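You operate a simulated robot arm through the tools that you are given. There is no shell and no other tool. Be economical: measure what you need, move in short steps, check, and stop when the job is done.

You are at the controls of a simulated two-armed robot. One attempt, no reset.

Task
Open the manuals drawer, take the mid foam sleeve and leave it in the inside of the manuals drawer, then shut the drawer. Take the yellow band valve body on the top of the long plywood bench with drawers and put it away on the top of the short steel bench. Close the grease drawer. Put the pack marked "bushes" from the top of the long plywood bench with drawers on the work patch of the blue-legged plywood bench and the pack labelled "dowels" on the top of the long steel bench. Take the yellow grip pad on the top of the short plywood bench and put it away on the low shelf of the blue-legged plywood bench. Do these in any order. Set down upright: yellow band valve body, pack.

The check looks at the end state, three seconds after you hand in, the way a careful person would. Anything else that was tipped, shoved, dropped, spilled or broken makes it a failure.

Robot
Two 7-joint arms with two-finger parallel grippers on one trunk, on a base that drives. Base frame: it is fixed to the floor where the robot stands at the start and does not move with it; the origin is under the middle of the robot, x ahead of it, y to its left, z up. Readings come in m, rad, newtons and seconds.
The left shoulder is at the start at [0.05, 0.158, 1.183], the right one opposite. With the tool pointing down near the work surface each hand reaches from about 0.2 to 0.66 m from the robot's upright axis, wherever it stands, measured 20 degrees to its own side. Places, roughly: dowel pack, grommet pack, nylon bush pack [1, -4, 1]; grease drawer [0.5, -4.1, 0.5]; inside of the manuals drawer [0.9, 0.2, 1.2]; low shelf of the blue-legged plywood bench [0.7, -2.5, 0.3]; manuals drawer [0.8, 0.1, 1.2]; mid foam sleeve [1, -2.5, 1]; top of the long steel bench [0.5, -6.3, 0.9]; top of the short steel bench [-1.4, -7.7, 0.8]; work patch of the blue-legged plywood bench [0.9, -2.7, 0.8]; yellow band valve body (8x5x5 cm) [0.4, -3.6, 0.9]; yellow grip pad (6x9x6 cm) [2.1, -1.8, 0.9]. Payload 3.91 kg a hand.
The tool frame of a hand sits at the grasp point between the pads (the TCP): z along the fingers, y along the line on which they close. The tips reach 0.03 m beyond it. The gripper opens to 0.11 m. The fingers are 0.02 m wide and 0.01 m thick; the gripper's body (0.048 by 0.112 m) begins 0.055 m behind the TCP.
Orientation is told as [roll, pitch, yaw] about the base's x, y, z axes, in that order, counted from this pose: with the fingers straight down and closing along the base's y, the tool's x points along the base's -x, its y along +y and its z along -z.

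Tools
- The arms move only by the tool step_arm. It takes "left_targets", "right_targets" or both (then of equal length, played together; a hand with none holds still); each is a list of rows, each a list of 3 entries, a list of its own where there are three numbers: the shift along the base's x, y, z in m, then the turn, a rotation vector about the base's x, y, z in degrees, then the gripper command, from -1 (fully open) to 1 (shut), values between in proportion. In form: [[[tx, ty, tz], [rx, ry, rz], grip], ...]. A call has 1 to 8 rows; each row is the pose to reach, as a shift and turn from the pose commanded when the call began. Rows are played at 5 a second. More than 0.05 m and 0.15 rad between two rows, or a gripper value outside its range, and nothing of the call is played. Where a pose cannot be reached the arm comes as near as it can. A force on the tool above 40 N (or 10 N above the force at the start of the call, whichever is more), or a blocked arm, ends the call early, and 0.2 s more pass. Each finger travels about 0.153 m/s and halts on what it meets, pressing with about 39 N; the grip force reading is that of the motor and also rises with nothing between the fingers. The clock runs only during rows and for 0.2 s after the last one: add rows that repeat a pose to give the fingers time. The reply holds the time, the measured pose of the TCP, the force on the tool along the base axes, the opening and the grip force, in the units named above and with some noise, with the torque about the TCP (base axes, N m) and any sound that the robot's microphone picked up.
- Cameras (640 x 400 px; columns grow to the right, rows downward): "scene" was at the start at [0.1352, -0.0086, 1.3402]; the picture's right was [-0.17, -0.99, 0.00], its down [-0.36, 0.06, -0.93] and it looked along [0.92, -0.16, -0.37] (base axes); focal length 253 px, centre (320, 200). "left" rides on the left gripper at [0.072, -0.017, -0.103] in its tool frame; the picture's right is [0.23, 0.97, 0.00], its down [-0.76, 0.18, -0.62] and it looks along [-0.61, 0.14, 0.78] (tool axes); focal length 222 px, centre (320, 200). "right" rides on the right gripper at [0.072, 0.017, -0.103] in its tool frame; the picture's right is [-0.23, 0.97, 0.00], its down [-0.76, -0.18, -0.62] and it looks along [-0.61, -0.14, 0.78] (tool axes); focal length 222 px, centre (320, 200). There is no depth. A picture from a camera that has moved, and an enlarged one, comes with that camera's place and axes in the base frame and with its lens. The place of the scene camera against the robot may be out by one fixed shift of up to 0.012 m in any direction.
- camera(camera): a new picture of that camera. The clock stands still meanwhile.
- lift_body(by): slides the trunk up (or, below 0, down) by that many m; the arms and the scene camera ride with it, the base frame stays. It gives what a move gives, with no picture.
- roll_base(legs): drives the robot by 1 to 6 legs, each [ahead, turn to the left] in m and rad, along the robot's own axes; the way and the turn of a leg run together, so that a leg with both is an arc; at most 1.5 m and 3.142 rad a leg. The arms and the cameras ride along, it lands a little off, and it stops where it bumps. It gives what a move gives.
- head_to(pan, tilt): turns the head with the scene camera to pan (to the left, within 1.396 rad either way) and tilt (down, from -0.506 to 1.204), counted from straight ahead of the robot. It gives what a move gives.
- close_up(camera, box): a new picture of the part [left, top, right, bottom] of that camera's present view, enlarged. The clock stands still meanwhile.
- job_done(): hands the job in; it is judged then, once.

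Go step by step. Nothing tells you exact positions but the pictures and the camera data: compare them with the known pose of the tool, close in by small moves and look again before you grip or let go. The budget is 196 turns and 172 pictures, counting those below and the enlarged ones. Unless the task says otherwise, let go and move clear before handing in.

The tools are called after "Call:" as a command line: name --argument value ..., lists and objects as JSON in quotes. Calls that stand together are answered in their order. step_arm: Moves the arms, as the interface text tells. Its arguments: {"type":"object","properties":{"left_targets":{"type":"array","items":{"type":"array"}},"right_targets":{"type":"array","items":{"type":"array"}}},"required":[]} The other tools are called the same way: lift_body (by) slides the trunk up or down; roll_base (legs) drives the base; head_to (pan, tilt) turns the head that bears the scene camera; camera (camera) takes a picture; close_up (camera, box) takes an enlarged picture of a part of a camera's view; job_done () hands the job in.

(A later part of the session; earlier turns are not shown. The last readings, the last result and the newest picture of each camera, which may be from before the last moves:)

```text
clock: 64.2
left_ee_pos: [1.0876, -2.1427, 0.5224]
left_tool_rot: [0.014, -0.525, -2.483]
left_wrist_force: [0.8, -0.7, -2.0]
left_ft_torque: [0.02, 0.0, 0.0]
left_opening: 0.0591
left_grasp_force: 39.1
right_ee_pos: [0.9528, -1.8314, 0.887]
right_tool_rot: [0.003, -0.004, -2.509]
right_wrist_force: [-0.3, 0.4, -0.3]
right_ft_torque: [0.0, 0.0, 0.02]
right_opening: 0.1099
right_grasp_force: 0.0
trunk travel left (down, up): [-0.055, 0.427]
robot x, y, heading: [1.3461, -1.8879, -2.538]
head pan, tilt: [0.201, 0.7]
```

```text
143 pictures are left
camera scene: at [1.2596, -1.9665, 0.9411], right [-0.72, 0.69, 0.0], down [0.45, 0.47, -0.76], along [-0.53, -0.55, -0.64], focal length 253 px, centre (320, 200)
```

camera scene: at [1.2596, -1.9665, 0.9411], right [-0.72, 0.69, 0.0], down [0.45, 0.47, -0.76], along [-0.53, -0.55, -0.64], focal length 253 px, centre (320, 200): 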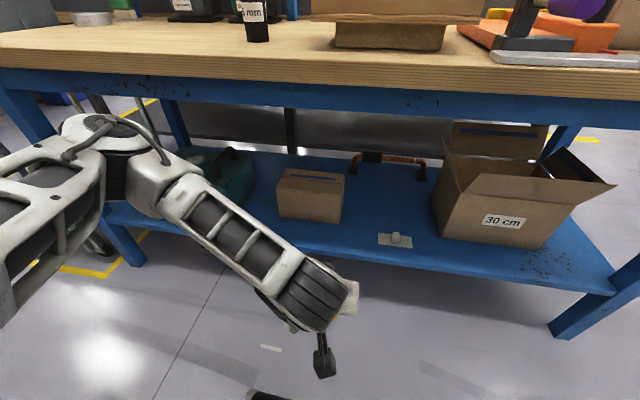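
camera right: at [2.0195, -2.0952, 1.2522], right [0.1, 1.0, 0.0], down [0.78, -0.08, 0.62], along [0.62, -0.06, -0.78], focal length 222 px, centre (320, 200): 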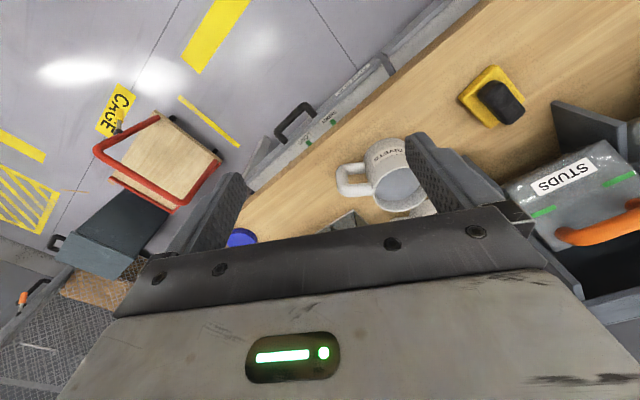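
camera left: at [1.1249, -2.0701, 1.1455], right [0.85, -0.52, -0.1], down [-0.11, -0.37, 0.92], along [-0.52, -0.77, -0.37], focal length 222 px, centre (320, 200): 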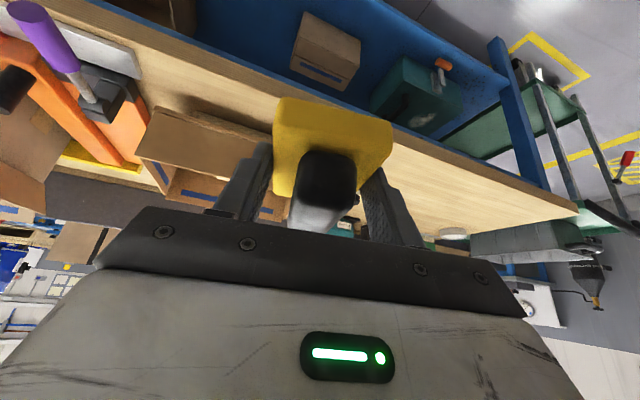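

The shelf is clearly visible with free space between the cardboard box and the small white clamp. I'll lower the hand further, then inch the base forward.

Call:
step_arm --left_targets '[[[0.0, 0.0, -0.04], [0, 0, 0], 1], [[0.0, 0.0, -0.08], [0, 0, 0], 1], [[0.0, 0.0, -0.12], [0, 0, 0], 1]]' --right_targets '[[[0.0, 0.0, 0.04], [0, 0, 0], -1], [[0.0, 0.0, 0.08], [0, 0, 0], -1], [[0.0, 0.0, 0.12], [0, 0, 0], -1]]'

Call:
roll_base --legs '[[0.12, 0]]'

Call:
camera --camera "scene"

Call:
camera --camera "left"

```text
clock: 65.0
left_ee_pos: [1.0894, -2.144, 0.402]
left_tool_rot: [0.011, -0.525, -2.483]
left_wrist_force: [-0.2, 0.2, -0.8]
left_ft_torque: [-0.01, 0.05, 0.0]
left_opening: 0.0591
left_grasp_force: 39.0
right_ee_pos: [0.944, -1.8535, 0.9894]
right_tool_rot: [0.005, -0.001, -2.51]
right_wrist_force: [0.1, 0.0, 0.1]
right_ft_torque: [-0.05, 0.02, 0.04]
right_opening: 0.11
right_grasp_force: 0.0
right hand out of reach, approached as far as the arm can: row 2, 3
trunk travel left (down, up): [-0.055, 0.427]
robot x, y, heading: [1.3495, -1.8915, -2.538]
head pan, tilt: [0.201, 0.7]
```

```text
clock: 66.2
left_ee_pos: [0.9926, -2.2091, 0.4026]
left_tool_rot: [0.014, -0.525, -2.488]
left_wrist_force: [-1.0, -0.3, -1.1]
left_ft_torque: [-0.02, 0.02, 0.01]
left_opening: 0.0591
left_grasp_force: 38.7
right_ee_pos: [0.8477, -1.92, 0.9882]
right_tool_rot: [0.006, -0.003, -2.514]
right_wrist_force: [-0.4, 0.0, -0.9]
right_ft_torque: [0.01, 0.02, 0.0]
right_opening: 0.11
right_grasp_force: 0.0
trunk travel left (down, up): [-0.055, 0.427]
robot x, y, heading: [1.249, -1.9567, -2.536]
head pan, tilt: [0.201, 0.7]
```

```text
142 pictures are left
camera scene: at [1.1627, -2.0328, 0.9412], right [-0.72, 0.69, 0.0], down [0.45, 0.46, -0.77], along [-0.53, -0.55, -0.64], focal length 253 px, centre (320, 200)
```

scene: 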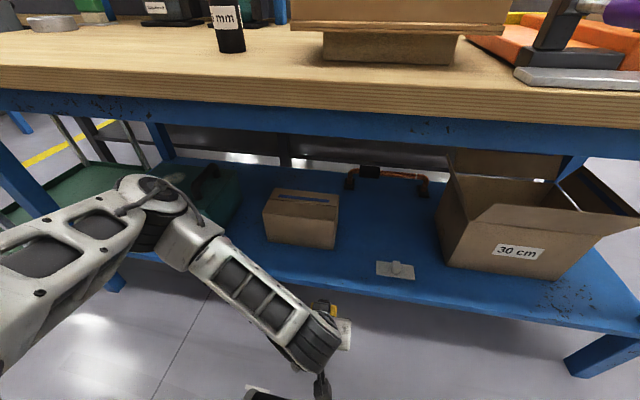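

```text
141 pictures are left
camera left: at [1.071, -2.125, 0.4542], right [0.75, -0.65, -0.1], down [-0.17, -0.35, 0.92], along [-0.63, -0.68, -0.37], focal length 222 px, centre (320, 200)
```

left: 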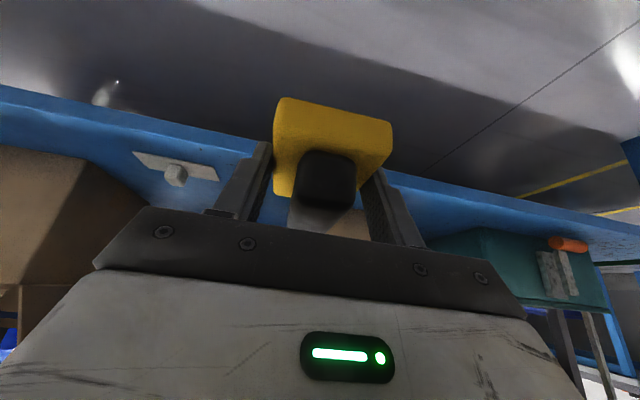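

The pad is low enough to slide over the shelf edge. I'll extend the hand over the free spot.

Call:
step_arm --left_targets '[[[-0.04, -0.014, 0], [0, 0, 0], 1], [[-0.08, -0.028, 0], [0, 0, 0], 1], [[-0.12, -0.042, 0], [0, 0, 0], 1], [[-0.16, -0.056, 0], [0, 0, 0], 1], [[-0.2, -0.07, 0], [0, 0, 0], 1], [[-0.218, -0.076, 0], [0, 0, 0], 1]]'

Call:
camera --camera "scene"

Call:
camera --camera "left"

```text
clock: 67.7
left_ee_pos: [0.7737, -2.2846, 0.4009]
left_tool_rot: [0.012, -0.522, -2.488]
left_wrist_force: [-1.0, 0.2, -0.4]
left_ft_torque: [0.02, -0.01, 0.0]
left_opening: 0.0589
left_grasp_force: 39.4
right_ee_pos: [0.8474, -1.9187, 0.989]
right_tool_rot: [0.004, -0.003, -2.513]
right_wrist_force: [-0.7, 0.1, 0.0]
right_ft_torque: [0.0, 0.05, 0.04]
right_opening: 0.11
right_grasp_force: 0.0
trunk travel left (down, up): [-0.055, 0.427]
robot x, y, heading: [1.2509, -1.9573, -2.544]
head pan, tilt: [0.201, 0.7]
```

```text
140 pictures are left
camera scene: at [1.1627, -2.0329, 0.9412], right [-0.72, 0.69, 0.0], down [0.45, 0.46, -0.76], along [-0.53, -0.55, -0.64], focal length 253 px, centre (320, 200)
```

scene: 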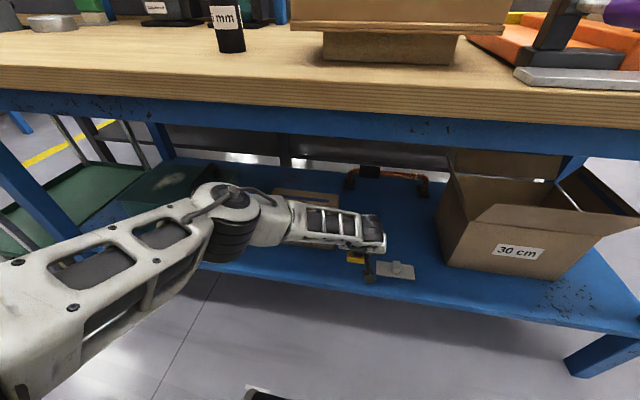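

```text
139 pictures are left
camera left: at [0.8535, -2.2017, 0.4534], right [0.75, -0.65, -0.1], down [-0.17, -0.35, 0.92], along [-0.63, -0.68, -0.37], focal length 222 px, centre (320, 200)
```

left: 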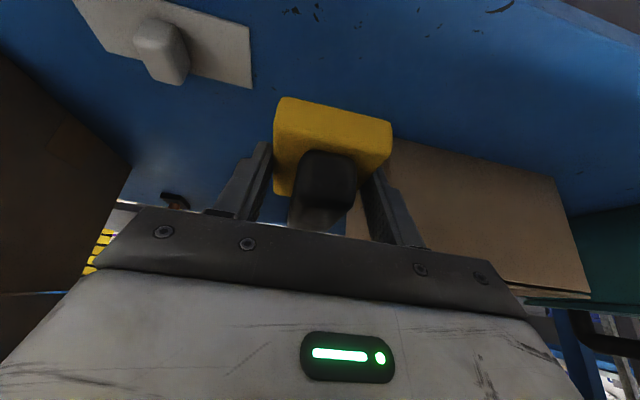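

The pad hovers over free shelf between the clamp plate and the box. Lowering gently now.

Call:
step_arm --left_targets '[[[0.0, 0.0, -0.03], [0, 0, 0], 1], [[0.0, 0.0, -0.055], [0, 0, 0], 1], [[0.0, 0.0, -0.06], [0, 0, 0], 1]]'

Call:
camera --camera "left"

Call:
close_up --camera "scene" --box '[280, 200, 440, 300]'

```text
clock: 68.5
left_ee_pos: [0.7752, -2.286, 0.3421]
left_tool_rot: [0.014, -0.523, -2.487]
left_wrist_force: [-0.1, -0.1, -0.8]
left_ft_torque: [0.03, -0.01, 0.03]
left_opening: 0.0591
left_grasp_force: 39.4
right_ee_pos: [0.8466, -1.9183, 0.9899]
right_tool_rot: [0.005, -0.003, -2.514]
right_wrist_force: [-0.5, -1.1, -0.5]
right_ft_torque: [0.01, -0.01, -0.03]
right_opening: 0.11
right_grasp_force: 0.1
trunk travel left (down, up): [-0.055, 0.427]
robot x, y, heading: [1.2569, -1.9549, -2.541]
head pan, tilt: [0.201, 0.7]
```

```text
138 pictures are left
camera left: at [0.8543, -2.202, 0.3936], right [0.75, -0.65, -0.1], down [-0.17, -0.34, 0.92], along [-0.63, -0.68, -0.37], focal length 222 px, centre (320, 200)
```

left: 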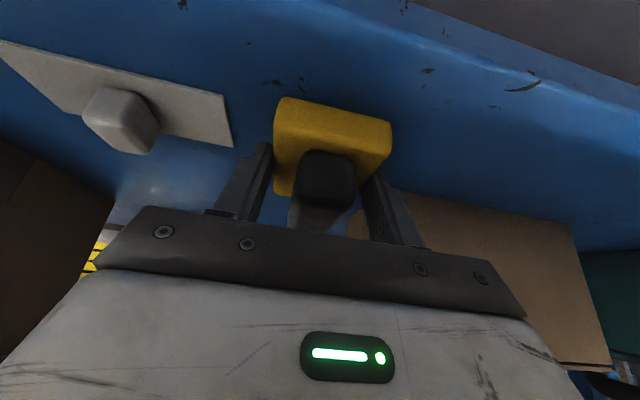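

```text
4.00 times, centred on (360, 250) of scene
camera zoom: at [1.1626, -2.0329, 0.9412], right [-0.72, 0.69, 0.0], down [0.45, 0.46, -0.76], along [-0.53, -0.55, -0.64], focal length 1010 px, centre (160, 0)
```

zoom: 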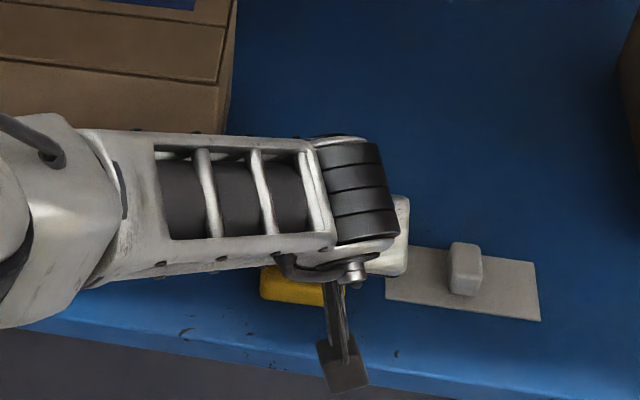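

No contact yet; creeping down.

Call:
step_arm --left_targets '[[[0.0, 0.0, -0.004], [0, 0, 0], 1], [[0.0, 0.0, -0.008], [0, 0, 0], 1]]'

Call:
step_arm --left_targets '[[[0.0, 0.0, -0.003], [0, 0, 0], 1], [[0.0, 0.0, -0.006], [0, 0, 0], 1]]'

```text
clock: 69.0
left_ee_pos: [0.7755, -2.2852, 0.3335]
left_tool_rot: [0.01, -0.521, -2.487]
left_wrist_force: [0.1, 0.3, -0.1]
left_ft_torque: [-0.01, -0.03, 0.02]
left_opening: 0.059
left_grasp_force: 38.3
right_ee_pos: [0.8481, -1.9191, 0.9898]
right_tool_rot: [0.006, -0.004, -2.514]
right_wrist_force: [0.3, -0.4, 0.2]
right_ft_torque: [0.04, 0.02, 0.03]
right_opening: 0.1101
right_grasp_force: 0.0
trunk travel left (down, up): [-0.055, 0.427]
robot x, y, heading: [1.2528, -1.9535, -2.541]
head pan, tilt: [0.201, 0.7]
```

```text
clock: 69.8
left_ee_pos: [0.7747, -2.2844, 0.3328]
left_tool_rot: [0.014, -0.533, -2.486]
left_wrist_force: [18.3, 3.9, 24.8]
left_ft_torque: [0.7, -0.16, -0.34]
left_opening: 0.0591
left_grasp_force: 39.1
right_ee_pos: [0.8494, -1.9183, 0.9905]
right_tool_rot: [0.004, -0.004, -2.512]
right_wrist_force: [-0.2, -0.2, 0.9]
right_ft_torque: [0.02, -0.04, 0.01]
right_opening: 0.1102
right_grasp_force: 0.1
trunk travel left (down, up): [-0.055, 0.427]
robot x, y, heading: [1.2484, -1.9522, -2.545]
head pan, tilt: [0.201, 0.7]
stopped in row 2 (left hand): the force on the tool passed its limit at 41 N (the readings are from after the stop); the commanded pose is now the measured one
```

Contact with the shelf at z 0.333. Opening the fingers moderately and backing out along the tool axis.

Call:
step_arm --left_targets '[[[0.0, 0.0, 0.0], [0, 0, 0], 0], [[0.0, 0.0, 0.0], [0, 0, 0], -0.4], [[0.0, 0.0, 0.0], [0, 0, 0], -0.5], [[0.015, 0.011, 0.03], [0, 0, 0], -0.5], [[0.03, 0.022, 0.06], [0, 0, 0], -0.5], [[0.05, 0.04, 0.09], [0, 0, 0], -0.5]]'

Call:
camera --camera "left"

```text
clock: 71.2
left_ee_pos: [0.8267, -2.2457, 0.4171]
left_tool_rot: [0.015, -0.528, -2.485]
left_wrist_force: [-0.9, 0.7, -0.2]
left_ft_torque: [0.0, 0.02, 0.01]
left_opening: 0.0824
left_grasp_force: 0.0
right_ee_pos: [0.8479, -1.9189, 0.9884]
right_tool_rot: [0.006, -0.002, -2.513]
right_wrist_force: [0.3, 0.8, -0.5]
right_ft_torque: [0.02, 0.0, 0.01]
right_opening: 0.1098
right_grasp_force: 0.0
trunk travel left (down, up): [-0.055, 0.427]
robot x, y, heading: [1.2503, -1.9566, -2.537]
head pan, tilt: [0.201, 0.7]
```

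```text
136 pictures are left
camera left: at [0.9057, -2.1616, 0.4694], right [0.76, -0.65, -0.1], down [-0.17, -0.34, 0.92], along [-0.63, -0.68, -0.37], focal length 222 px, centre (320, 200)
```

left: 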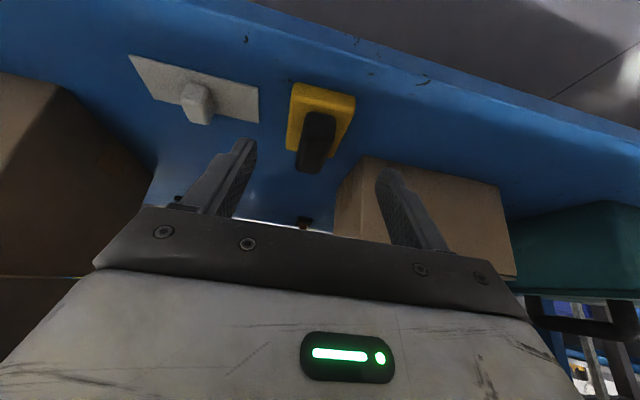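

The pad is standing on the shelf, undisturbed. I'll pull the hand out from under the bench, straighten it, back off and rise.

Call:
step_arm --left_targets '[[[0.035, 0.03, 0.02], [0, 0, 0], -0.5], [[0.07, 0.055, 0.03], [0, 0, 0], -0.5], [[0.11, 0.085, 0.03], [0, 0, 0], -0.5], [[0.15, 0.11, 0.03], [4.6, -6, 0], -1], [[0.185, 0.13, 0.04], [9.2, -12, 0], -1], [[0.22, 0.155, 0.06], [13.8, -18, 0], -1], [[0.24, 0.165, 0.09], [18.3, -23.8, 0], -1]]'

Call:
roll_base --legs '[[-0.17, 0]]'

Call:
lift_body --by 0.42

Call:
head_to --pan 0.35 --tilt 0.6

Call:
camera --camera "scene"

```text
refused: row 1 steps farther than a row can; nothing moved
```

```text
clock: 72.6
left_ee_pos: [0.97, -2.1506, 0.417]
left_tool_rot: [0.013, -0.529, -2.476]
left_wrist_force: [-0.2, -0.4, -0.3]
left_ft_torque: [-0.01, -0.01, 0.02]
left_opening: 0.0825
left_grasp_force: 0.1
right_ee_pos: [0.9888, -1.8254, 0.9893]
right_tool_rot: [0.005, -0.001, -2.506]
right_wrist_force: [0.6, 0.2, -0.1]
right_ft_torque: [-0.04, -0.01, -0.01]
right_opening: 0.11
right_grasp_force: 0.1
trunk travel left (down, up): [-0.055, 0.427]
robot x, y, heading: [1.3953, -1.8606, -2.533]
head pan, tilt: [0.201, 0.7]
```

```text
refused: 0.42 is not a number from -0.4 to 0.4
```

```text
clock: 73.3
left_ee_pos: [0.9697, -2.1523, 0.418]
left_tool_rot: [0.015, -0.529, -2.476]
left_wrist_force: [-0.6, -0.5, 0.7]
left_ft_torque: [0.04, 0.01, -0.01]
left_opening: 0.0826
left_grasp_force: 0.0
right_ee_pos: [0.9886, -1.8261, 0.9889]
right_tool_rot: [0.005, -0.001, -2.504]
right_wrist_force: [0.4, 0.1, -0.6]
right_ft_torque: [0.0, 0.02, 0.0]
right_opening: 0.11
right_grasp_force: 0.1
trunk travel left (down, up): [-0.055, 0.427]
robot x, y, heading: [1.3916, -1.8604, -2.53]
head pan, tilt: [0.351, 0.6]
```

```text
135 pictures are left
camera scene: at [1.3121, -1.947, 0.9498], right [-0.82, 0.57, 0.0], down [0.32, 0.46, -0.82], along [-0.47, -0.68, -0.57], focal length 253 px, centre (320, 200)
```

scene: 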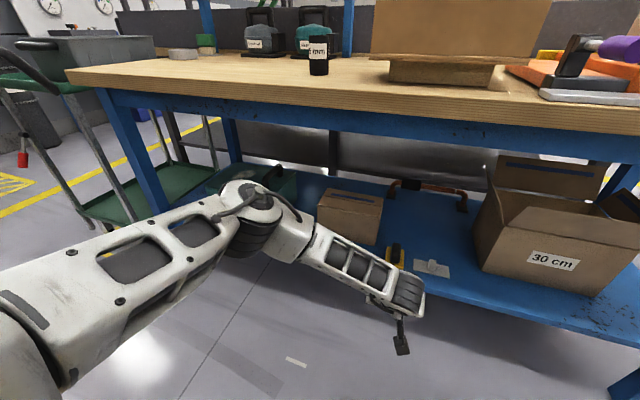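

The base moved back safely even though the arm call was refused, and the pad still sits fine. I'll retract and straighten the hand in legal steps.

Call:
step_arm --left_targets '[[[0.03, 0.02, 0.01], [4.6, -6, 0], -0.5], [[0.06, 0.045, 0.02], [9.2, -12, 0], -0.6], [[0.09, 0.065, 0.03], [13.8, -18, 0], -0.8], [[0.12, 0.085, 0.04], [18.3, -23.8, 0], -1], [[0.12, 0.085, 0.08], [18.3, -23.8, 0], -1]]'

Call:
lift_body --by 0.4

Call:
camera --camera "scene"

```text
clock: 74.5
left_ee_pos: [1.0935, -2.068, 0.4973]
left_tool_rot: [0.018, 0.0, -2.478]
left_wrist_force: [0.6, -0.3, -0.6]
left_ft_torque: [-0.02, 0.0, -0.02]
left_opening: 0.1099
left_grasp_force: 0.1
right_ee_pos: [0.988, -1.826, 0.9889]
right_tool_rot: [0.005, -0.003, -2.504]
right_wrist_force: [-0.3, 0.0, -0.9]
right_ft_torque: [-0.01, 0.03, 0.0]
right_opening: 0.1099
right_grasp_force: 0.0
trunk travel left (down, up): [-0.055, 0.427]
robot x, y, heading: [1.3912, -1.8568, -2.531]
head pan, tilt: [0.351, 0.6]
```

```text
clock: 78.3
left_ee_pos: [1.0934, -2.0684, 0.8975]
left_tool_rot: [0.019, -0.004, -2.478]
left_wrist_force: [0.0, -0.5, 0.1]
left_ft_torque: [-0.04, 0.04, 0.0]
left_opening: 0.1102
left_grasp_force: 0.0
right_ee_pos: [0.9883, -1.8249, 1.3887]
right_tool_rot: [0.007, -0.001, -2.506]
right_wrist_force: [0.6, -0.5, -0.9]
right_ft_torque: [0.01, -0.01, 0.01]
right_opening: 0.1102
right_grasp_force: 0.0
trunk travel left (down, up): [-0.455, 0.027]
robot x, y, heading: [1.3929, -1.8585, -2.529]
head pan, tilt: [0.351, 0.6]
```

```text
134 pictures are left
camera scene: at [1.3121, -1.947, 1.3497], right [-0.82, 0.57, 0.0], down [0.32, 0.46, -0.83], along [-0.47, -0.68, -0.56], focal length 253 px, centre (320, 200)
```

scene: 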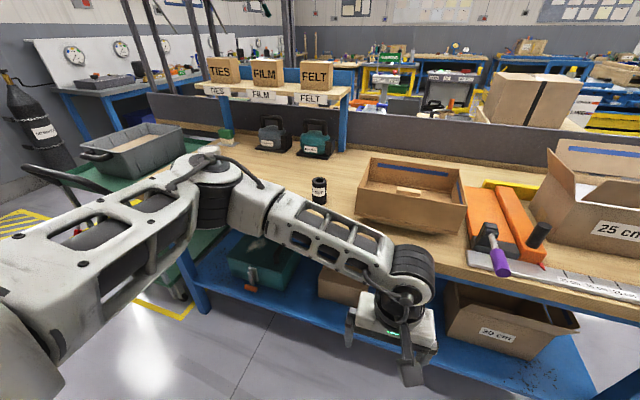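

The small black cylinder near [0.92, -2.52] may be the foam sleeve. I'll enlarge to read its label and survey the work patch.

Call:
close_up --camera "scene" --box '[200, 100, 360, 200]'

Call:
close_up --camera "scene" --box '[280, 160, 440, 260]'

```text
4.00 times, centred on (280, 150) of scene
camera zoom: at [1.3121, -1.947, 1.3497], right [-0.82, 0.57, 0.0], down [0.32, 0.46, -0.83], along [-0.47, -0.68, -0.56], focal length 1010 px, centre (480, 400)
```

zoom: 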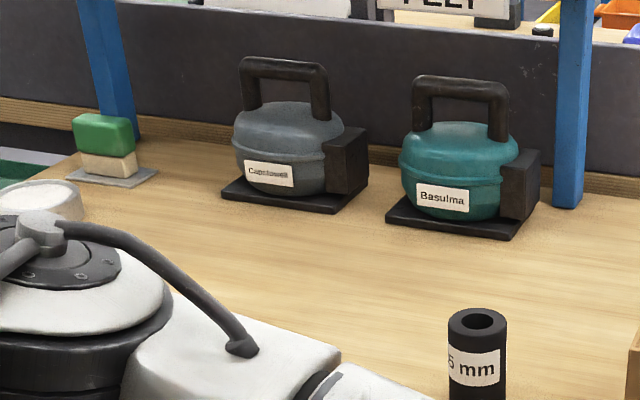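

```text
4.00 times, centred on (360, 210) of scene
camera zoom: at [1.3121, -1.947, 1.3497], right [-0.82, 0.57, 0.0], down [0.32, 0.46, -0.83], along [-0.47, -0.68, -0.56], focal length 1010 px, centre (160, 160)
```

zoom: 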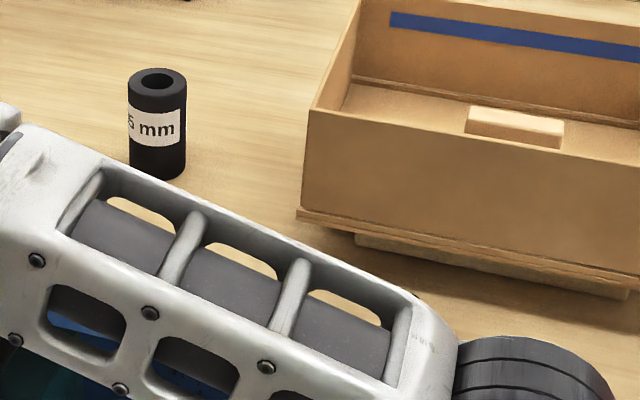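

That is a small foam sleeve on the blue bench ("…5 mm"); I'll return for it last. Next I go down the aisle to find the long plywood bench with the packs and the valve.

Call:
step_arm --left_targets '[[[0, 0, 0.05], [0, 0, 0], -1], [[0, 0, 0.1], [0, 0, 0], -1], [[0, 0, 0.15], [0, 0, 0], -1], [[0, 0, 0.2], [0, 0, 0], -1], [[0, 0, 0.23], [0, 0, 0], -1]]' --right_targets '[[[0, 0, -0.05], [0, 0, 0], -1], [[0, 0, -0.1], [0, 0, 0], -1], [[0, 0, -0.15], [0, 0, 0], -1], [[0, 0, -0.2], [0, 0, 0], -1], [[0, 0, -0.23], [0, 0, 0], -1]]'

Call:
roll_base --legs '[[0, 1.58]]'

Call:
head_to --pan -0.3 --tilt 0.35

Call:
camera --camera "scene"

```text
clock: 79.5
left_ee_pos: [1.0915, -2.0673, 1.1274]
left_tool_rot: [0.021, -0.004, -2.478]
left_wrist_force: [-0.4, 0.5, 0.1]
left_ft_torque: [-0.01, 0.0, 0.0]
left_opening: 0.1101
left_grasp_force: 0.1
right_ee_pos: [0.9859, -1.8252, 1.1608]
right_tool_rot: [0.006, -0.003, -2.506]
right_wrist_force: [0.1, -0.9, 0.2]
right_ft_torque: [-0.01, 0.01, -0.01]
right_opening: 0.11
right_grasp_force: 0.0
trunk travel left (down, up): [-0.455, 0.027]
robot x, y, heading: [1.3878, -1.8592, -2.528]
head pan, tilt: [0.351, 0.6]
```

```text
clock: 83.8
left_ee_pos: [1.598, -2.1603, 1.1268]
left_tool_rot: [0.019, -0.002, -0.915]
left_wrist_force: [0.6, 0.7, 0.1]
left_ft_torque: [0.01, 0.01, -0.01]
left_opening: 0.11
left_grasp_force: 0.1
right_ee_pos: [1.3548, -2.2643, 1.1604]
right_tool_rot: [0.007, -0.002, -0.943]
right_wrist_force: [-0.3, -0.1, 0.7]
right_ft_torque: [-0.02, -0.01, -0.01]
right_opening: 0.11
right_grasp_force: 0.0
trunk travel left (down, up): [-0.455, 0.027]
robot x, y, heading: [1.3912, -1.8584, -0.964]
head pan, tilt: [0.351, 0.6]
```

```text
clock: 84.8
left_ee_pos: [1.5983, -2.1582, 1.1266]
left_tool_rot: [0.02, -0.003, -0.916]
left_wrist_force: [0.0, 0.1, 0.0]
left_ft_torque: [0.01, 0.0, -0.05]
left_opening: 0.1101
left_grasp_force: 0.0
right_ee_pos: [1.3547, -2.2631, 1.1598]
right_tool_rot: [0.005, -0.003, -0.942]
right_wrist_force: [-0.1, 0.1, 0.1]
right_ft_torque: [0.02, -0.01, 0.05]
right_opening: 0.1104
right_grasp_force: 0.1
trunk travel left (down, up): [-0.455, 0.027]
robot x, y, heading: [1.3911, -1.8558, -0.973]
head pan, tilt: [-0.3, 0.351]
```

```text
131 pictures are left
camera scene: at [1.4459, -1.9735, 1.3725], right [-0.95, -0.3, 0.0], down [-0.1, 0.33, -0.94], along [0.28, -0.9, -0.34], focal length 253 px, centre (320, 200)
```

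scene: 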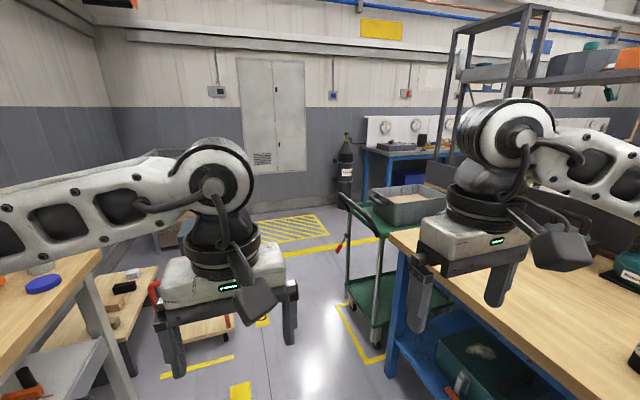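

The aisle narrows ahead between the trolley and the red cart. Before choosing a route I'll look over the partition toward the long plywood bench.

Call:
head_to --pan -1.0 --tilt 0.25

Call:
camera --camera "scene"

Call:
close_up --camera "scene" --box '[160, 60, 480, 260]'

```text
clock: 85.8
left_ee_pos: [1.598, -2.1595, 1.1267]
left_tool_rot: [0.019, -0.003, -0.917]
left_wrist_force: [0.3, 1.0, -0.1]
left_ft_torque: [-0.02, -0.01, 0.01]
left_opening: 0.1099
left_grasp_force: 0.0
right_ee_pos: [1.3552, -2.2651, 1.1591]
right_tool_rot: [0.005, -0.001, -0.943]
right_wrist_force: [-0.3, 0.5, -0.3]
right_ft_torque: [0.03, 0.02, 0.0]
right_opening: 0.1101
right_grasp_force: 0.0
trunk travel left (down, up): [-0.455, 0.027]
robot x, y, heading: [1.3929, -1.8597, -0.973]
head pan, tilt: [-1.0, 0.25]
```

```text
130 pictures are left
camera scene: at [1.382, -1.9707, 1.382], right [-0.92, 0.39, 0.0], down [0.1, 0.23, -0.97], along [-0.38, -0.89, -0.25], focal length 253 px, centre (320, 200)
```

scene: 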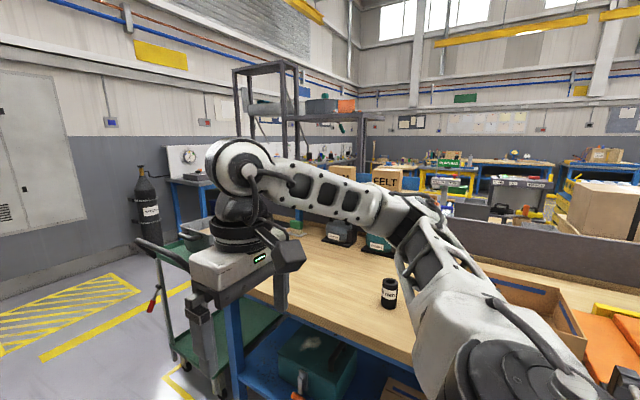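

```text
2.00 times, centred on (320, 160) of scene
camera zoom: at [1.382, -1.9707, 1.382], right [-0.92, 0.39, 0.0], down [0.1, 0.23, -0.97], along [-0.38, -0.89, -0.25], focal length 505 px, centre (320, 280)
```

zoom: 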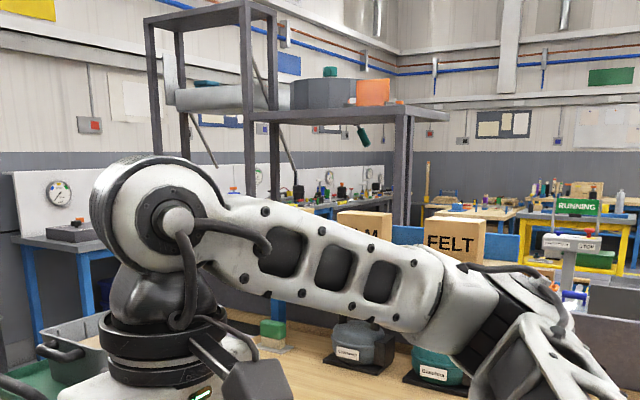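

I can't see the target bench from here. I'll go 0.6 m further down the aisle and look again.

Call:
roll_base --legs '[[0.55, 0.0]]'

Call:
head_to --pan -0.1 --tilt 0.6

Call:
camera --camera "scene"

Call:
head_to --pan -0.8 --tilt 0.35

Call:
camera --camera "scene"

```text
clock: 89.0
left_ee_pos: [1.9131, -2.6141, 1.1267]
left_tool_rot: [0.018, -0.003, -0.915]
left_wrist_force: [-0.2, -0.6, 1.2]
left_ft_torque: [0.02, 0.0, -0.01]
left_opening: 0.1098
left_grasp_force: 0.0
right_ee_pos: [1.6696, -2.7205, 1.1602]
right_tool_rot: [0.004, -0.003, -0.941]
right_wrist_force: [-0.1, 0.7, 0.4]
right_ft_torque: [0.02, -0.02, 0.02]
right_opening: 0.11
right_grasp_force: 0.0
trunk travel left (down, up): [-0.455, 0.027]
robot x, y, heading: [1.7025, -2.3136, -0.968]
head pan, tilt: [-1.0, 0.25]
```

```text
clock: 90.2
left_ee_pos: [1.9132, -2.6149, 1.1273]
left_tool_rot: [0.021, -0.003, -0.915]
left_wrist_force: [-0.3, -0.1, 0.1]
left_ft_torque: [-0.02, 0.0, 0.0]
left_opening: 0.1098
left_grasp_force: 0.0
right_ee_pos: [1.6695, -2.7206, 1.1602]
right_tool_rot: [0.005, -0.001, -0.942]
right_wrist_force: [0.1, -0.8, -0.3]
right_ft_torque: [0.05, 0.03, -0.02]
right_opening: 0.1102
right_grasp_force: 0.0
trunk travel left (down, up): [-0.455, 0.027]
robot x, y, heading: [1.7031, -2.3175, -0.966]
head pan, tilt: [-0.099, 0.6]
```

```text
128 pictures are left
camera scene: at [1.7747, -2.418, 1.3498], right [-0.88, -0.48, 0.0], down [-0.27, 0.49, -0.83], along [0.4, -0.72, -0.56], focal length 253 px, centre (320, 200)
```

scene: 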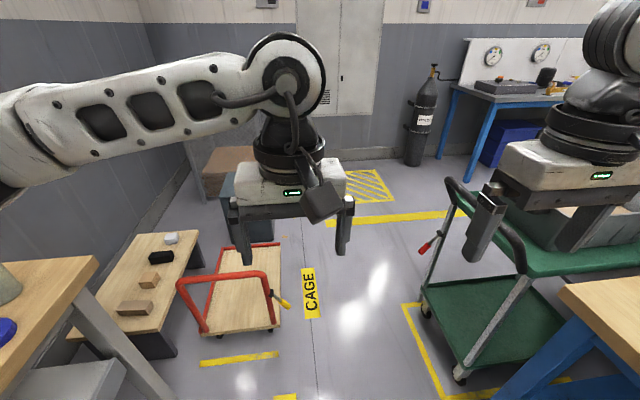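

```text
clock: 91.3
left_ee_pos: [1.9128, -2.6143, 1.1266]
left_tool_rot: [0.018, -0.004, -0.916]
left_wrist_force: [-0.1, 0.7, 0.4]
left_ft_torque: [0.0, 0.03, -0.02]
left_opening: 0.1099
left_grasp_force: 0.2
right_ee_pos: [1.6687, -2.7212, 1.159]
right_tool_rot: [0.004, 0.001, -0.941]
right_wrist_force: [-1.3, 0.1, 0.4]
right_ft_torque: [0.0, -0.02, -0.02]
right_opening: 0.11
right_grasp_force: 0.0
trunk travel left (down, up): [-0.455, 0.027]
robot x, y, heading: [1.705, -2.3156, -0.966]
head pan, tilt: [-0.799, 0.351]
```

```text
127 pictures are left
camera scene: at [1.7141, -2.4319, 1.3725], right [-0.98, 0.19, 0.0], down [0.07, 0.34, -0.94], along [-0.18, -0.92, -0.34], focal length 253 px, centre (320, 200)
```

scene: 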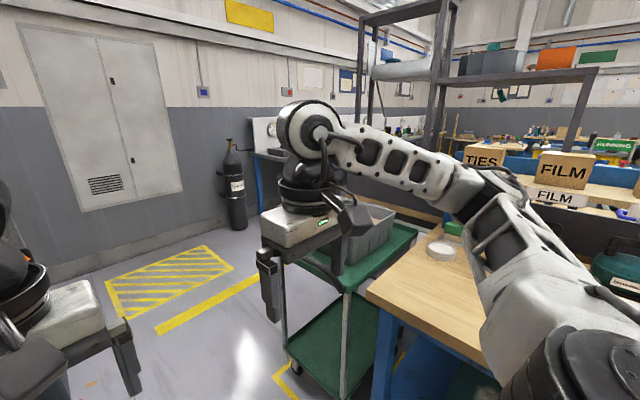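

The gap between trolley and cart looks too tight to risk. The grease drawer should face the aisle on the other side, so I'll reverse out and go around the near end of the blue bench.

Call:
roll_base --legs '[[-1.0, 0.0], [-0.8, 0.0]]'

Call:
head_to --pan -1.3 --tilt 0.45

Call:
camera --camera "scene"

```text
clock: 100.4
left_ee_pos: [0.8978, -1.1218, 1.1268]
left_tool_rot: [0.019, -0.006, -0.947]
left_wrist_force: [0.7, -0.5, -0.1]
left_ft_torque: [0.02, 0.02, 0.02]
left_opening: 0.1098
left_grasp_force: 0.0
right_ee_pos: [0.6518, -1.2201, 1.1606]
right_tool_rot: [0.005, -0.001, -0.973]
right_wrist_force: [0.2, -0.8, -0.8]
right_ft_torque: [-0.03, -0.01, -0.02]
right_opening: 0.1098
right_grasp_force: 0.1
trunk travel left (down, up): [-0.455, 0.027]
robot x, y, heading: [0.7036, -0.8155, -1.002]
head pan, tilt: [-0.799, 0.351]
```

```text
clock: 101.3
left_ee_pos: [0.8995, -1.1219, 1.1272]
left_tool_rot: [0.019, -0.004, -0.946]
left_wrist_force: [0.5, 0.3, 0.2]
left_ft_torque: [-0.03, 0.02, 0.03]
left_opening: 0.1099
left_grasp_force: 0.2
right_ee_pos: [0.6519, -1.2189, 1.1604]
right_tool_rot: [0.007, -0.002, -0.974]
right_wrist_force: [-0.4, 0.2, -0.4]
right_ft_torque: [0.01, -0.01, 0.01]
right_opening: 0.1101
right_grasp_force: 0.0
trunk travel left (down, up): [-0.455, 0.027]
robot x, y, heading: [0.6987, -0.8158, -1.0]
head pan, tilt: [-1.3, 0.45]
```

```text
126 pictures are left
camera scene: at [0.6656, -0.9106, 1.3634], right [-0.75, 0.67, 0.0], down [0.29, 0.32, -0.9], along [-0.6, -0.67, -0.44], focal length 253 px, centre (320, 200)
```

scene: 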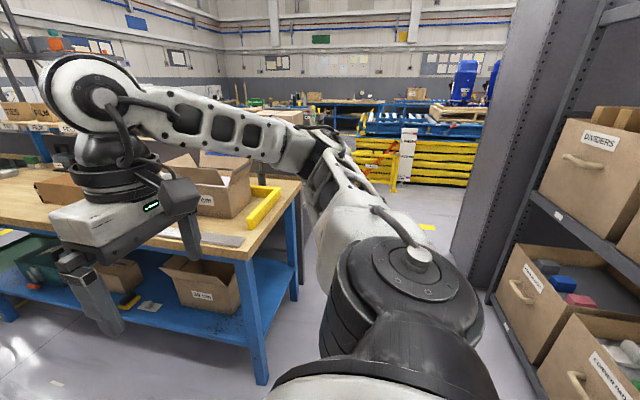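

The corridor around the bench end is open, about 1.2 m wide between rack and bench. I'll back a little, turn right and enter it.

Call:
roll_base --legs '[[-0.15, 0.0], [0, -1.52], [0.5, 0]]'

Call:
head_to --pan 0.3 --tilt 0.4

Call:
camera --camera "scene"

```text
clock: 108.9
left_ee_pos: [-0.064, -1.1928, 1.1264]
left_tool_rot: [0.018, -0.002, -2.455]
left_wrist_force: [-0.3, 0.1, 0.1]
left_ft_torque: [0.02, -0.04, 0.0]
left_opening: 0.1102
left_grasp_force: 0.1
right_ee_pos: [-0.1767, -0.9525, 1.161]
right_tool_rot: [0.005, -0.001, -2.481]
right_wrist_force: [0.3, 0.4, -0.3]
right_ft_torque: [-0.01, 0.0, -0.03]
right_opening: 0.11
right_grasp_force: 0.0
trunk travel left (down, up): [-0.455, 0.027]
robot x, y, heading: [0.2312, -0.9774, -2.508]
head pan, tilt: [-1.3, 0.45]
```

```text
clock: 110.5
left_ee_pos: [-0.064, -1.192, 1.1271]
left_tool_rot: [0.021, -0.002, -2.455]
left_wrist_force: [-0.6, -0.3, 0.0]
left_ft_torque: [-0.02, 0.01, 0.01]
left_opening: 0.11
left_grasp_force: 0.1
right_ee_pos: [-0.1764, -0.953, 1.1601]
right_tool_rot: [0.007, -0.003, -2.479]
right_wrist_force: [0.2, 0.1, -0.2]
right_ft_torque: [-0.06, 0.01, 0.02]
right_opening: 0.1101
right_grasp_force: 0.1
trunk travel left (down, up): [-0.455, 0.027]
robot x, y, heading: [0.2328, -0.9786, -2.511]
head pan, tilt: [0.3, 0.4]
```

```text
125 pictures are left
camera scene: at [0.1466, -1.0671, 1.368], right [-0.8, 0.59, 0.0], down [0.23, 0.31, -0.92], along [-0.55, -0.74, -0.39], focal length 253 px, centre (320, 200)
```

scene: 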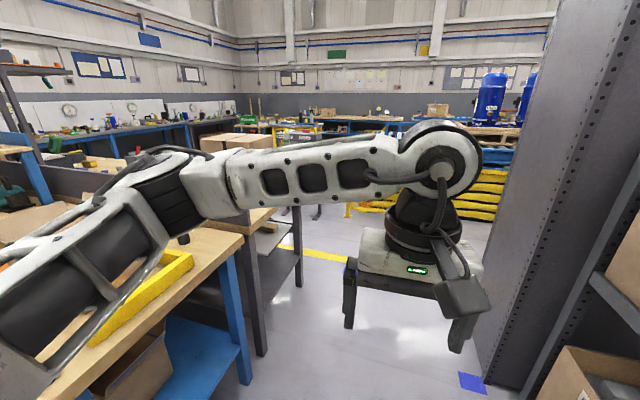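

The corridor ahead is clear. Driving on another metre.

Call:
roll_base --legs '[[1.0, 0.0]]'

Call:
head_to --pan 0.9 --tilt 0.35

Call:
camera --camera "scene"

Call:
head_to --pan 0.1 --tilt 0.35

Call:
camera --camera "scene"

```text
clock: 115.2
left_ee_pos: [-0.8331, -1.7464, 1.1287]
left_tool_rot: [0.018, -0.006, -2.469]
left_wrist_force: [0.8, 0.8, 0.0]
left_ft_torque: [-0.01, 0.01, 0.03]
left_opening: 0.1099
left_grasp_force: 0.0
right_ee_pos: [-0.943, -1.5019, 1.1605]
right_tool_rot: [0.001, 0.004, -2.514]
right_wrist_force: [0.8, -0.8, -0.4]
right_ft_torque: [-0.03, -0.03, -0.03]
right_opening: 0.1101
right_grasp_force: 0.1
trunk travel left (down, up): [-0.455, 0.027]
robot x, y, heading: [-0.537, -1.5346, -2.528]
head pan, tilt: [0.3, 0.4]
stopped in leg 1: the robot was blocked; the commanded pose is now the measured one
```

```text
clock: 116.2
left_ee_pos: [-0.8332, -1.747, 1.128]
left_tool_rot: [0.017, -0.007, -2.47]
left_wrist_force: [0.9, -0.8, -0.5]
left_ft_torque: [0.01, 0.02, -0.01]
left_opening: 0.1099
left_grasp_force: 0.1
right_ee_pos: [-0.9426, -1.5015, 1.1605]
right_tool_rot: [0.002, 0.002, -2.512]
right_wrist_force: [-0.2, 0.2, -0.4]
right_ft_torque: [0.01, 0.01, 0.01]
right_opening: 0.11
right_grasp_force: 0.0
trunk travel left (down, up): [-0.455, 0.027]
robot x, y, heading: [-0.5351, -1.5322, -2.526]
head pan, tilt: [0.901, 0.351]
```

```text
124 pictures are left
camera scene: at [-0.5679, -1.6441, 1.3726], right [-1.0, 0.05, 0.0], down [0.01, 0.34, -0.94], along [-0.05, -0.94, -0.34], focal length 253 px, centre (320, 200)
```

scene: 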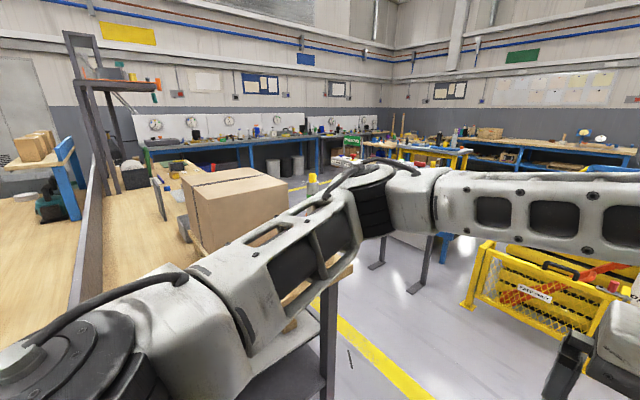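

```text
clock: 117.3
left_ee_pos: [-0.8321, -1.7453, 1.1278]
left_tool_rot: [0.017, -0.007, -2.471]
left_wrist_force: [0.2, 0.2, 0.1]
left_ft_torque: [-0.01, -0.03, -0.05]
left_opening: 0.1096
left_grasp_force: 0.0
right_ee_pos: [-0.9424, -1.5009, 1.1601]
right_tool_rot: [0.0, 0.001, -2.513]
right_wrist_force: [1.1, -0.4, -0.1]
right_ft_torque: [-0.02, 0.03, -0.01]
right_opening: 0.1099
right_grasp_force: 0.0
trunk travel left (down, up): [-0.455, 0.027]
robot x, y, heading: [-0.5387, -1.5336, -2.525]
head pan, tilt: [0.099, 0.351]
```

```text
123 pictures are left
camera scene: at [-0.633, -1.6122, 1.3729], right [-0.66, 0.75, 0.0], down [0.25, 0.23, -0.94], along [-0.71, -0.62, -0.34], focal length 253 px, centre (320, 200)
```

scene: 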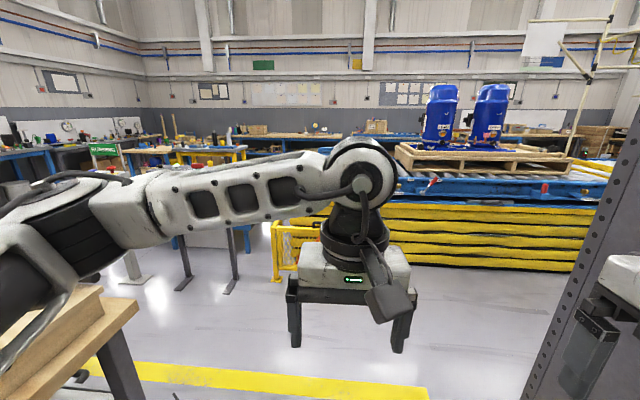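

Something blocked the drive: either the right arm at the rack post or the left arm at the carton. I'll look at both.

Call:
head_to --pan -0.9 --tilt 0.5

Call:
camera --camera "scene"

Call:
camera --camera "right"

Call:
head_to --pan 1.3 --tilt 0.5

Call:
camera --camera "scene"

```text
clock: 118.6
left_ee_pos: [-0.8328, -1.7457, 1.1286]
left_tool_rot: [0.016, -0.006, -2.47]
left_wrist_force: [0.3, -0.6, 0.3]
left_ft_torque: [-0.01, 0.03, 0.01]
left_opening: 0.1101
left_grasp_force: 0.1
right_ee_pos: [-0.944, -1.5019, 1.1608]
right_tool_rot: [0.001, 0.002, -2.512]
right_wrist_force: [0.3, 0.4, -0.2]
right_ft_torque: [0.0, 0.0, -0.01]
right_opening: 0.1103
right_grasp_force: 0.1
trunk travel left (down, up): [-0.455, 0.027]
robot x, y, heading: [-0.5414, -1.5351, -2.526]
head pan, tilt: [-0.901, 0.499]
```

```text
122 pictures are left
camera scene: at [-0.6503, -1.5256, 1.3594], right [0.28, 0.96, 0.0], down [0.46, -0.13, -0.88], along [-0.85, 0.25, -0.47], focal length 253 px, centre (320, 200)
```

scene: 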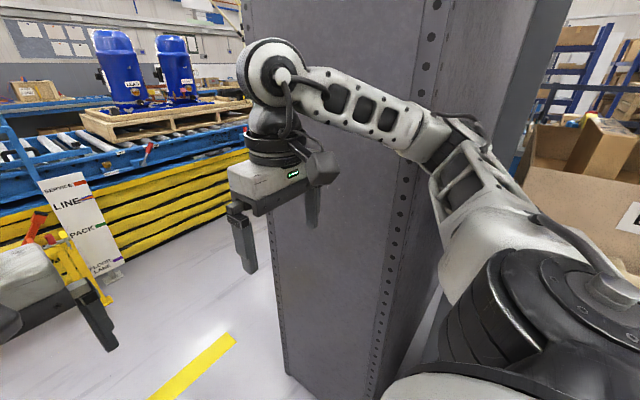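

```text
121 pictures are left
camera right: at [-0.8744, -1.4717, 1.2635], right [0.39, -0.92, 0.0], down [-0.72, -0.3, 0.62], along [-0.57, -0.24, -0.78], focal length 222 px, centre (320, 200)
```

right: 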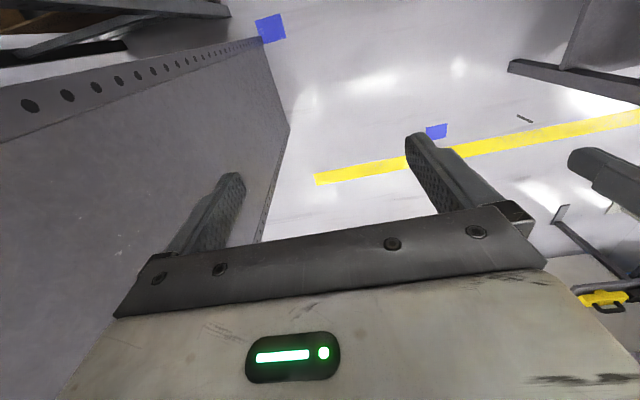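

```text
clock: 120.7
left_ee_pos: [-0.8321, -1.7461, 1.1281]
left_tool_rot: [0.017, -0.007, -2.47]
left_wrist_force: [-0.9, -0.2, 0.1]
left_ft_torque: [-0.01, -0.01, -0.01]
left_opening: 0.1101
left_grasp_force: 0.1
right_ee_pos: [-0.9426, -1.5019, 1.1609]
right_tool_rot: [0.003, 0.002, -2.511]
right_wrist_force: [0.0, -0.6, 0.2]
right_ft_torque: [0.0, 0.0, -0.02]
right_opening: 0.1099
right_grasp_force: 0.0
trunk travel left (down, up): [-0.455, 0.027]
robot x, y, heading: [-0.5374, -1.5328, -2.527]
head pan, tilt: [1.3, 0.499]
```

```text
120 pictures are left
camera scene: at [-0.532, -1.6365, 1.3588], right [-0.94, -0.34, 0.0], down [-0.17, 0.45, -0.88], along [0.3, -0.83, -0.48], focal length 253 px, centre (320, 200)
```

scene: 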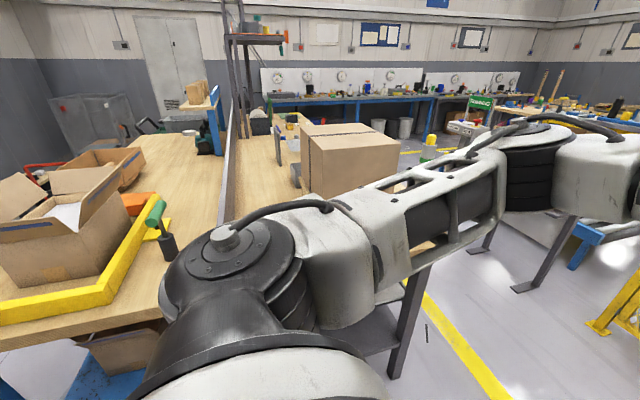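

The right elbow touched the tall rack end panel. I'll back up slightly and stretch both arms forward to make myself narrow.

Call:
roll_base --legs '[[-0.1, 0.0]]'

Call:
step_arm --left_targets '[[[-0.033, -0.023, 0], [0, 0, 0], -1], [[-0.066, -0.046, 0], [0, 0, 0], -1], [[-0.099, -0.069, 0], [0, 0, 0], -1], [[-0.132, -0.092, 0], [0, 0, 0], -1], [[-0.165, -0.115, 0], [0, 0, 0], -1]]' --right_targets '[[[-0.033, -0.028, 0], [0, 0, 0], -1], [[-0.066, -0.056, 0], [0, 0, 0], -1], [[-0.099, -0.084, 0], [0, 0, 0], -1], [[-0.132, -0.112, 0], [0, 0, 0], -1], [[-0.165, -0.14, 0], [0, 0, 0], -1]]'

Call:
roll_base --legs '[[0.1, 0.1], [0.1, -0.1]]'

```text
clock: 121.8
left_ee_pos: [-0.7553, -1.6894, 1.1284]
left_tool_rot: [0.021, -0.007, -2.468]
left_wrist_force: [1.7, 0.3, 0.9]
left_ft_torque: [-0.02, 0.03, 0.01]
left_opening: 0.11
left_grasp_force: 0.1
right_ee_pos: [-0.8663, -1.4442, 1.1589]
right_tool_rot: [0.006, 0.005, -2.507]
right_wrist_force: [0.1, 0.2, 1.0]
right_ft_torque: [-0.02, 0.02, 0.0]
right_opening: 0.1099
right_grasp_force: 0.0
trunk travel left (down, up): [-0.455, 0.027]
robot x, y, heading: [-0.4582, -1.4763, -2.524]
head pan, tilt: [1.3, 0.499]
```

```text
clock: 123.0
left_ee_pos: [-0.9209, -1.8066, 1.1274]
left_tool_rot: [0.02, -0.005, -2.47]
left_wrist_force: [-0.1, -1.5, -0.2]
left_ft_torque: [0.05, -0.02, 0.0]
left_opening: 0.1103
left_grasp_force: 0.1
right_ee_pos: [-1.0359, -1.5869, 1.1593]
right_tool_rot: [0.005, 0.007, -2.507]
right_wrist_force: [0.8, 0.2, -0.4]
right_ft_torque: [0.01, -0.02, -0.01]
right_opening: 0.1101
right_grasp_force: 0.1
trunk travel left (down, up): [-0.455, 0.027]
robot x, y, heading: [-0.4585, -1.4754, -2.52]
head pan, tilt: [1.3, 0.499]
```

```text
clock: 124.9
left_ee_pos: [-1.0742, -1.9305, 1.1267]
left_tool_rot: [0.019, -0.004, -2.465]
left_wrist_force: [-0.1, 0.9, 0.2]
left_ft_torque: [-0.03, -0.04, 0.01]
left_opening: 0.1098
left_grasp_force: 0.0
right_ee_pos: [-1.1895, -1.7091, 1.16]
right_tool_rot: [0.007, 0.006, -2.507]
right_wrist_force: [-0.3, -0.3, -0.1]
right_ft_torque: [0.05, -0.02, -0.01]
right_opening: 0.1098
right_grasp_force: 0.0
trunk travel left (down, up): [-0.455, 0.027]
robot x, y, heading: [-0.6158, -1.5983, -2.512]
head pan, tilt: [1.3, 0.499]
```

I'm past the pinch. I'll drive on 0.8 m and look left along the next aisle.

Call:
roll_base --legs '[[0.8, 0.0]]'

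Call:
head_to --pan 1.2 --tilt 0.3

Call:
camera --camera "scene"

Call:
close_up --camera "scene" --box '[60, 100, 380, 300]'

```text
clock: 129.3
left_ee_pos: [-1.7546, -2.4017, 1.1284]
left_tool_rot: [0.02, -0.004, -2.481]
left_wrist_force: [0.6, 0.2, -0.7]
left_ft_torque: [0.0, -0.02, 0.0]
left_opening: 0.1101
left_grasp_force: 0.0
right_ee_pos: [-1.8672, -2.1792, 1.1609]
right_tool_rot: [0.004, 0.003, -2.521]
right_wrist_force: [-0.1, 0.2, -0.8]
right_ft_torque: [0.04, 0.0, 0.01]
right_opening: 0.1101
right_grasp_force: 0.0
trunk travel left (down, up): [-0.455, 0.027]
robot x, y, heading: [-1.291, -2.0749, -2.535]
head pan, tilt: [1.3, 0.499]
```

```text
clock: 130.0
left_ee_pos: [-1.7554, -2.4012, 1.1279]
left_tool_rot: [0.019, -0.005, -2.48]
left_wrist_force: [-1.2, 0.2, -0.1]
left_ft_torque: [0.01, -0.02, 0.04]
left_opening: 0.11
left_grasp_force: 0.1
right_ee_pos: [-1.867, -2.1785, 1.1608]
right_tool_rot: [0.005, 0.006, -2.521]
right_wrist_force: [0.4, 0.1, -0.7]
right_ft_torque: [-0.01, 0.01, 0.0]
right_opening: 0.1098
right_grasp_force: 0.1
trunk travel left (down, up): [-0.455, 0.027]
robot x, y, heading: [-1.2862, -2.0779, -2.531]
head pan, tilt: [1.201, 0.3]
```

```text
119 pictures are left
camera scene: at [-1.2967, -2.1838, 1.3772], right [-0.97, -0.24, 0.0], down [-0.07, 0.29, -0.96], along [0.22, -0.93, -0.3], focal length 253 px, centre (320, 200)
```

scene: 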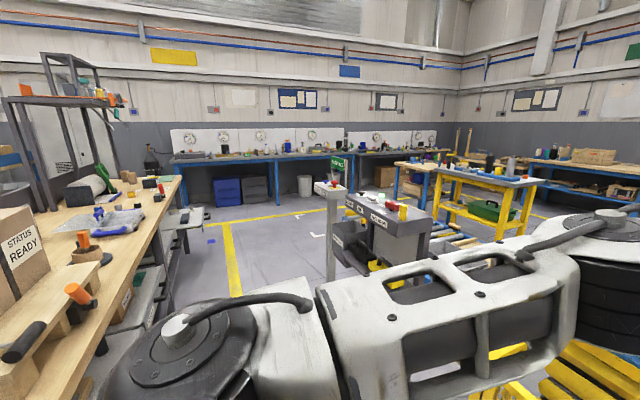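

```text
2.00 times, centred on (220, 200) of scene
camera zoom: at [-1.2967, -2.1838, 1.3772], right [-0.97, -0.24, 0.0], down [-0.07, 0.29, -0.96], along [0.22, -0.93, -0.3], focal length 505 px, centre (520, 200)
```

zoom: 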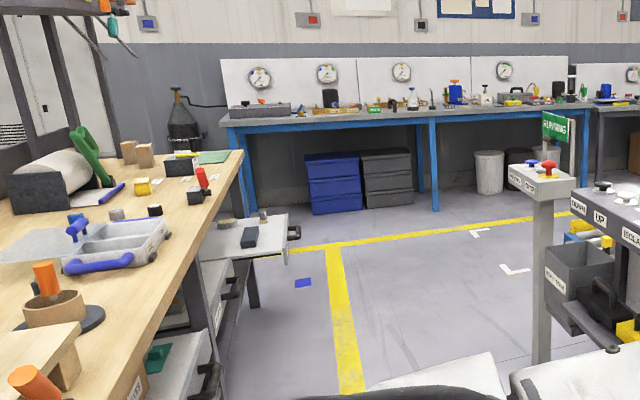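

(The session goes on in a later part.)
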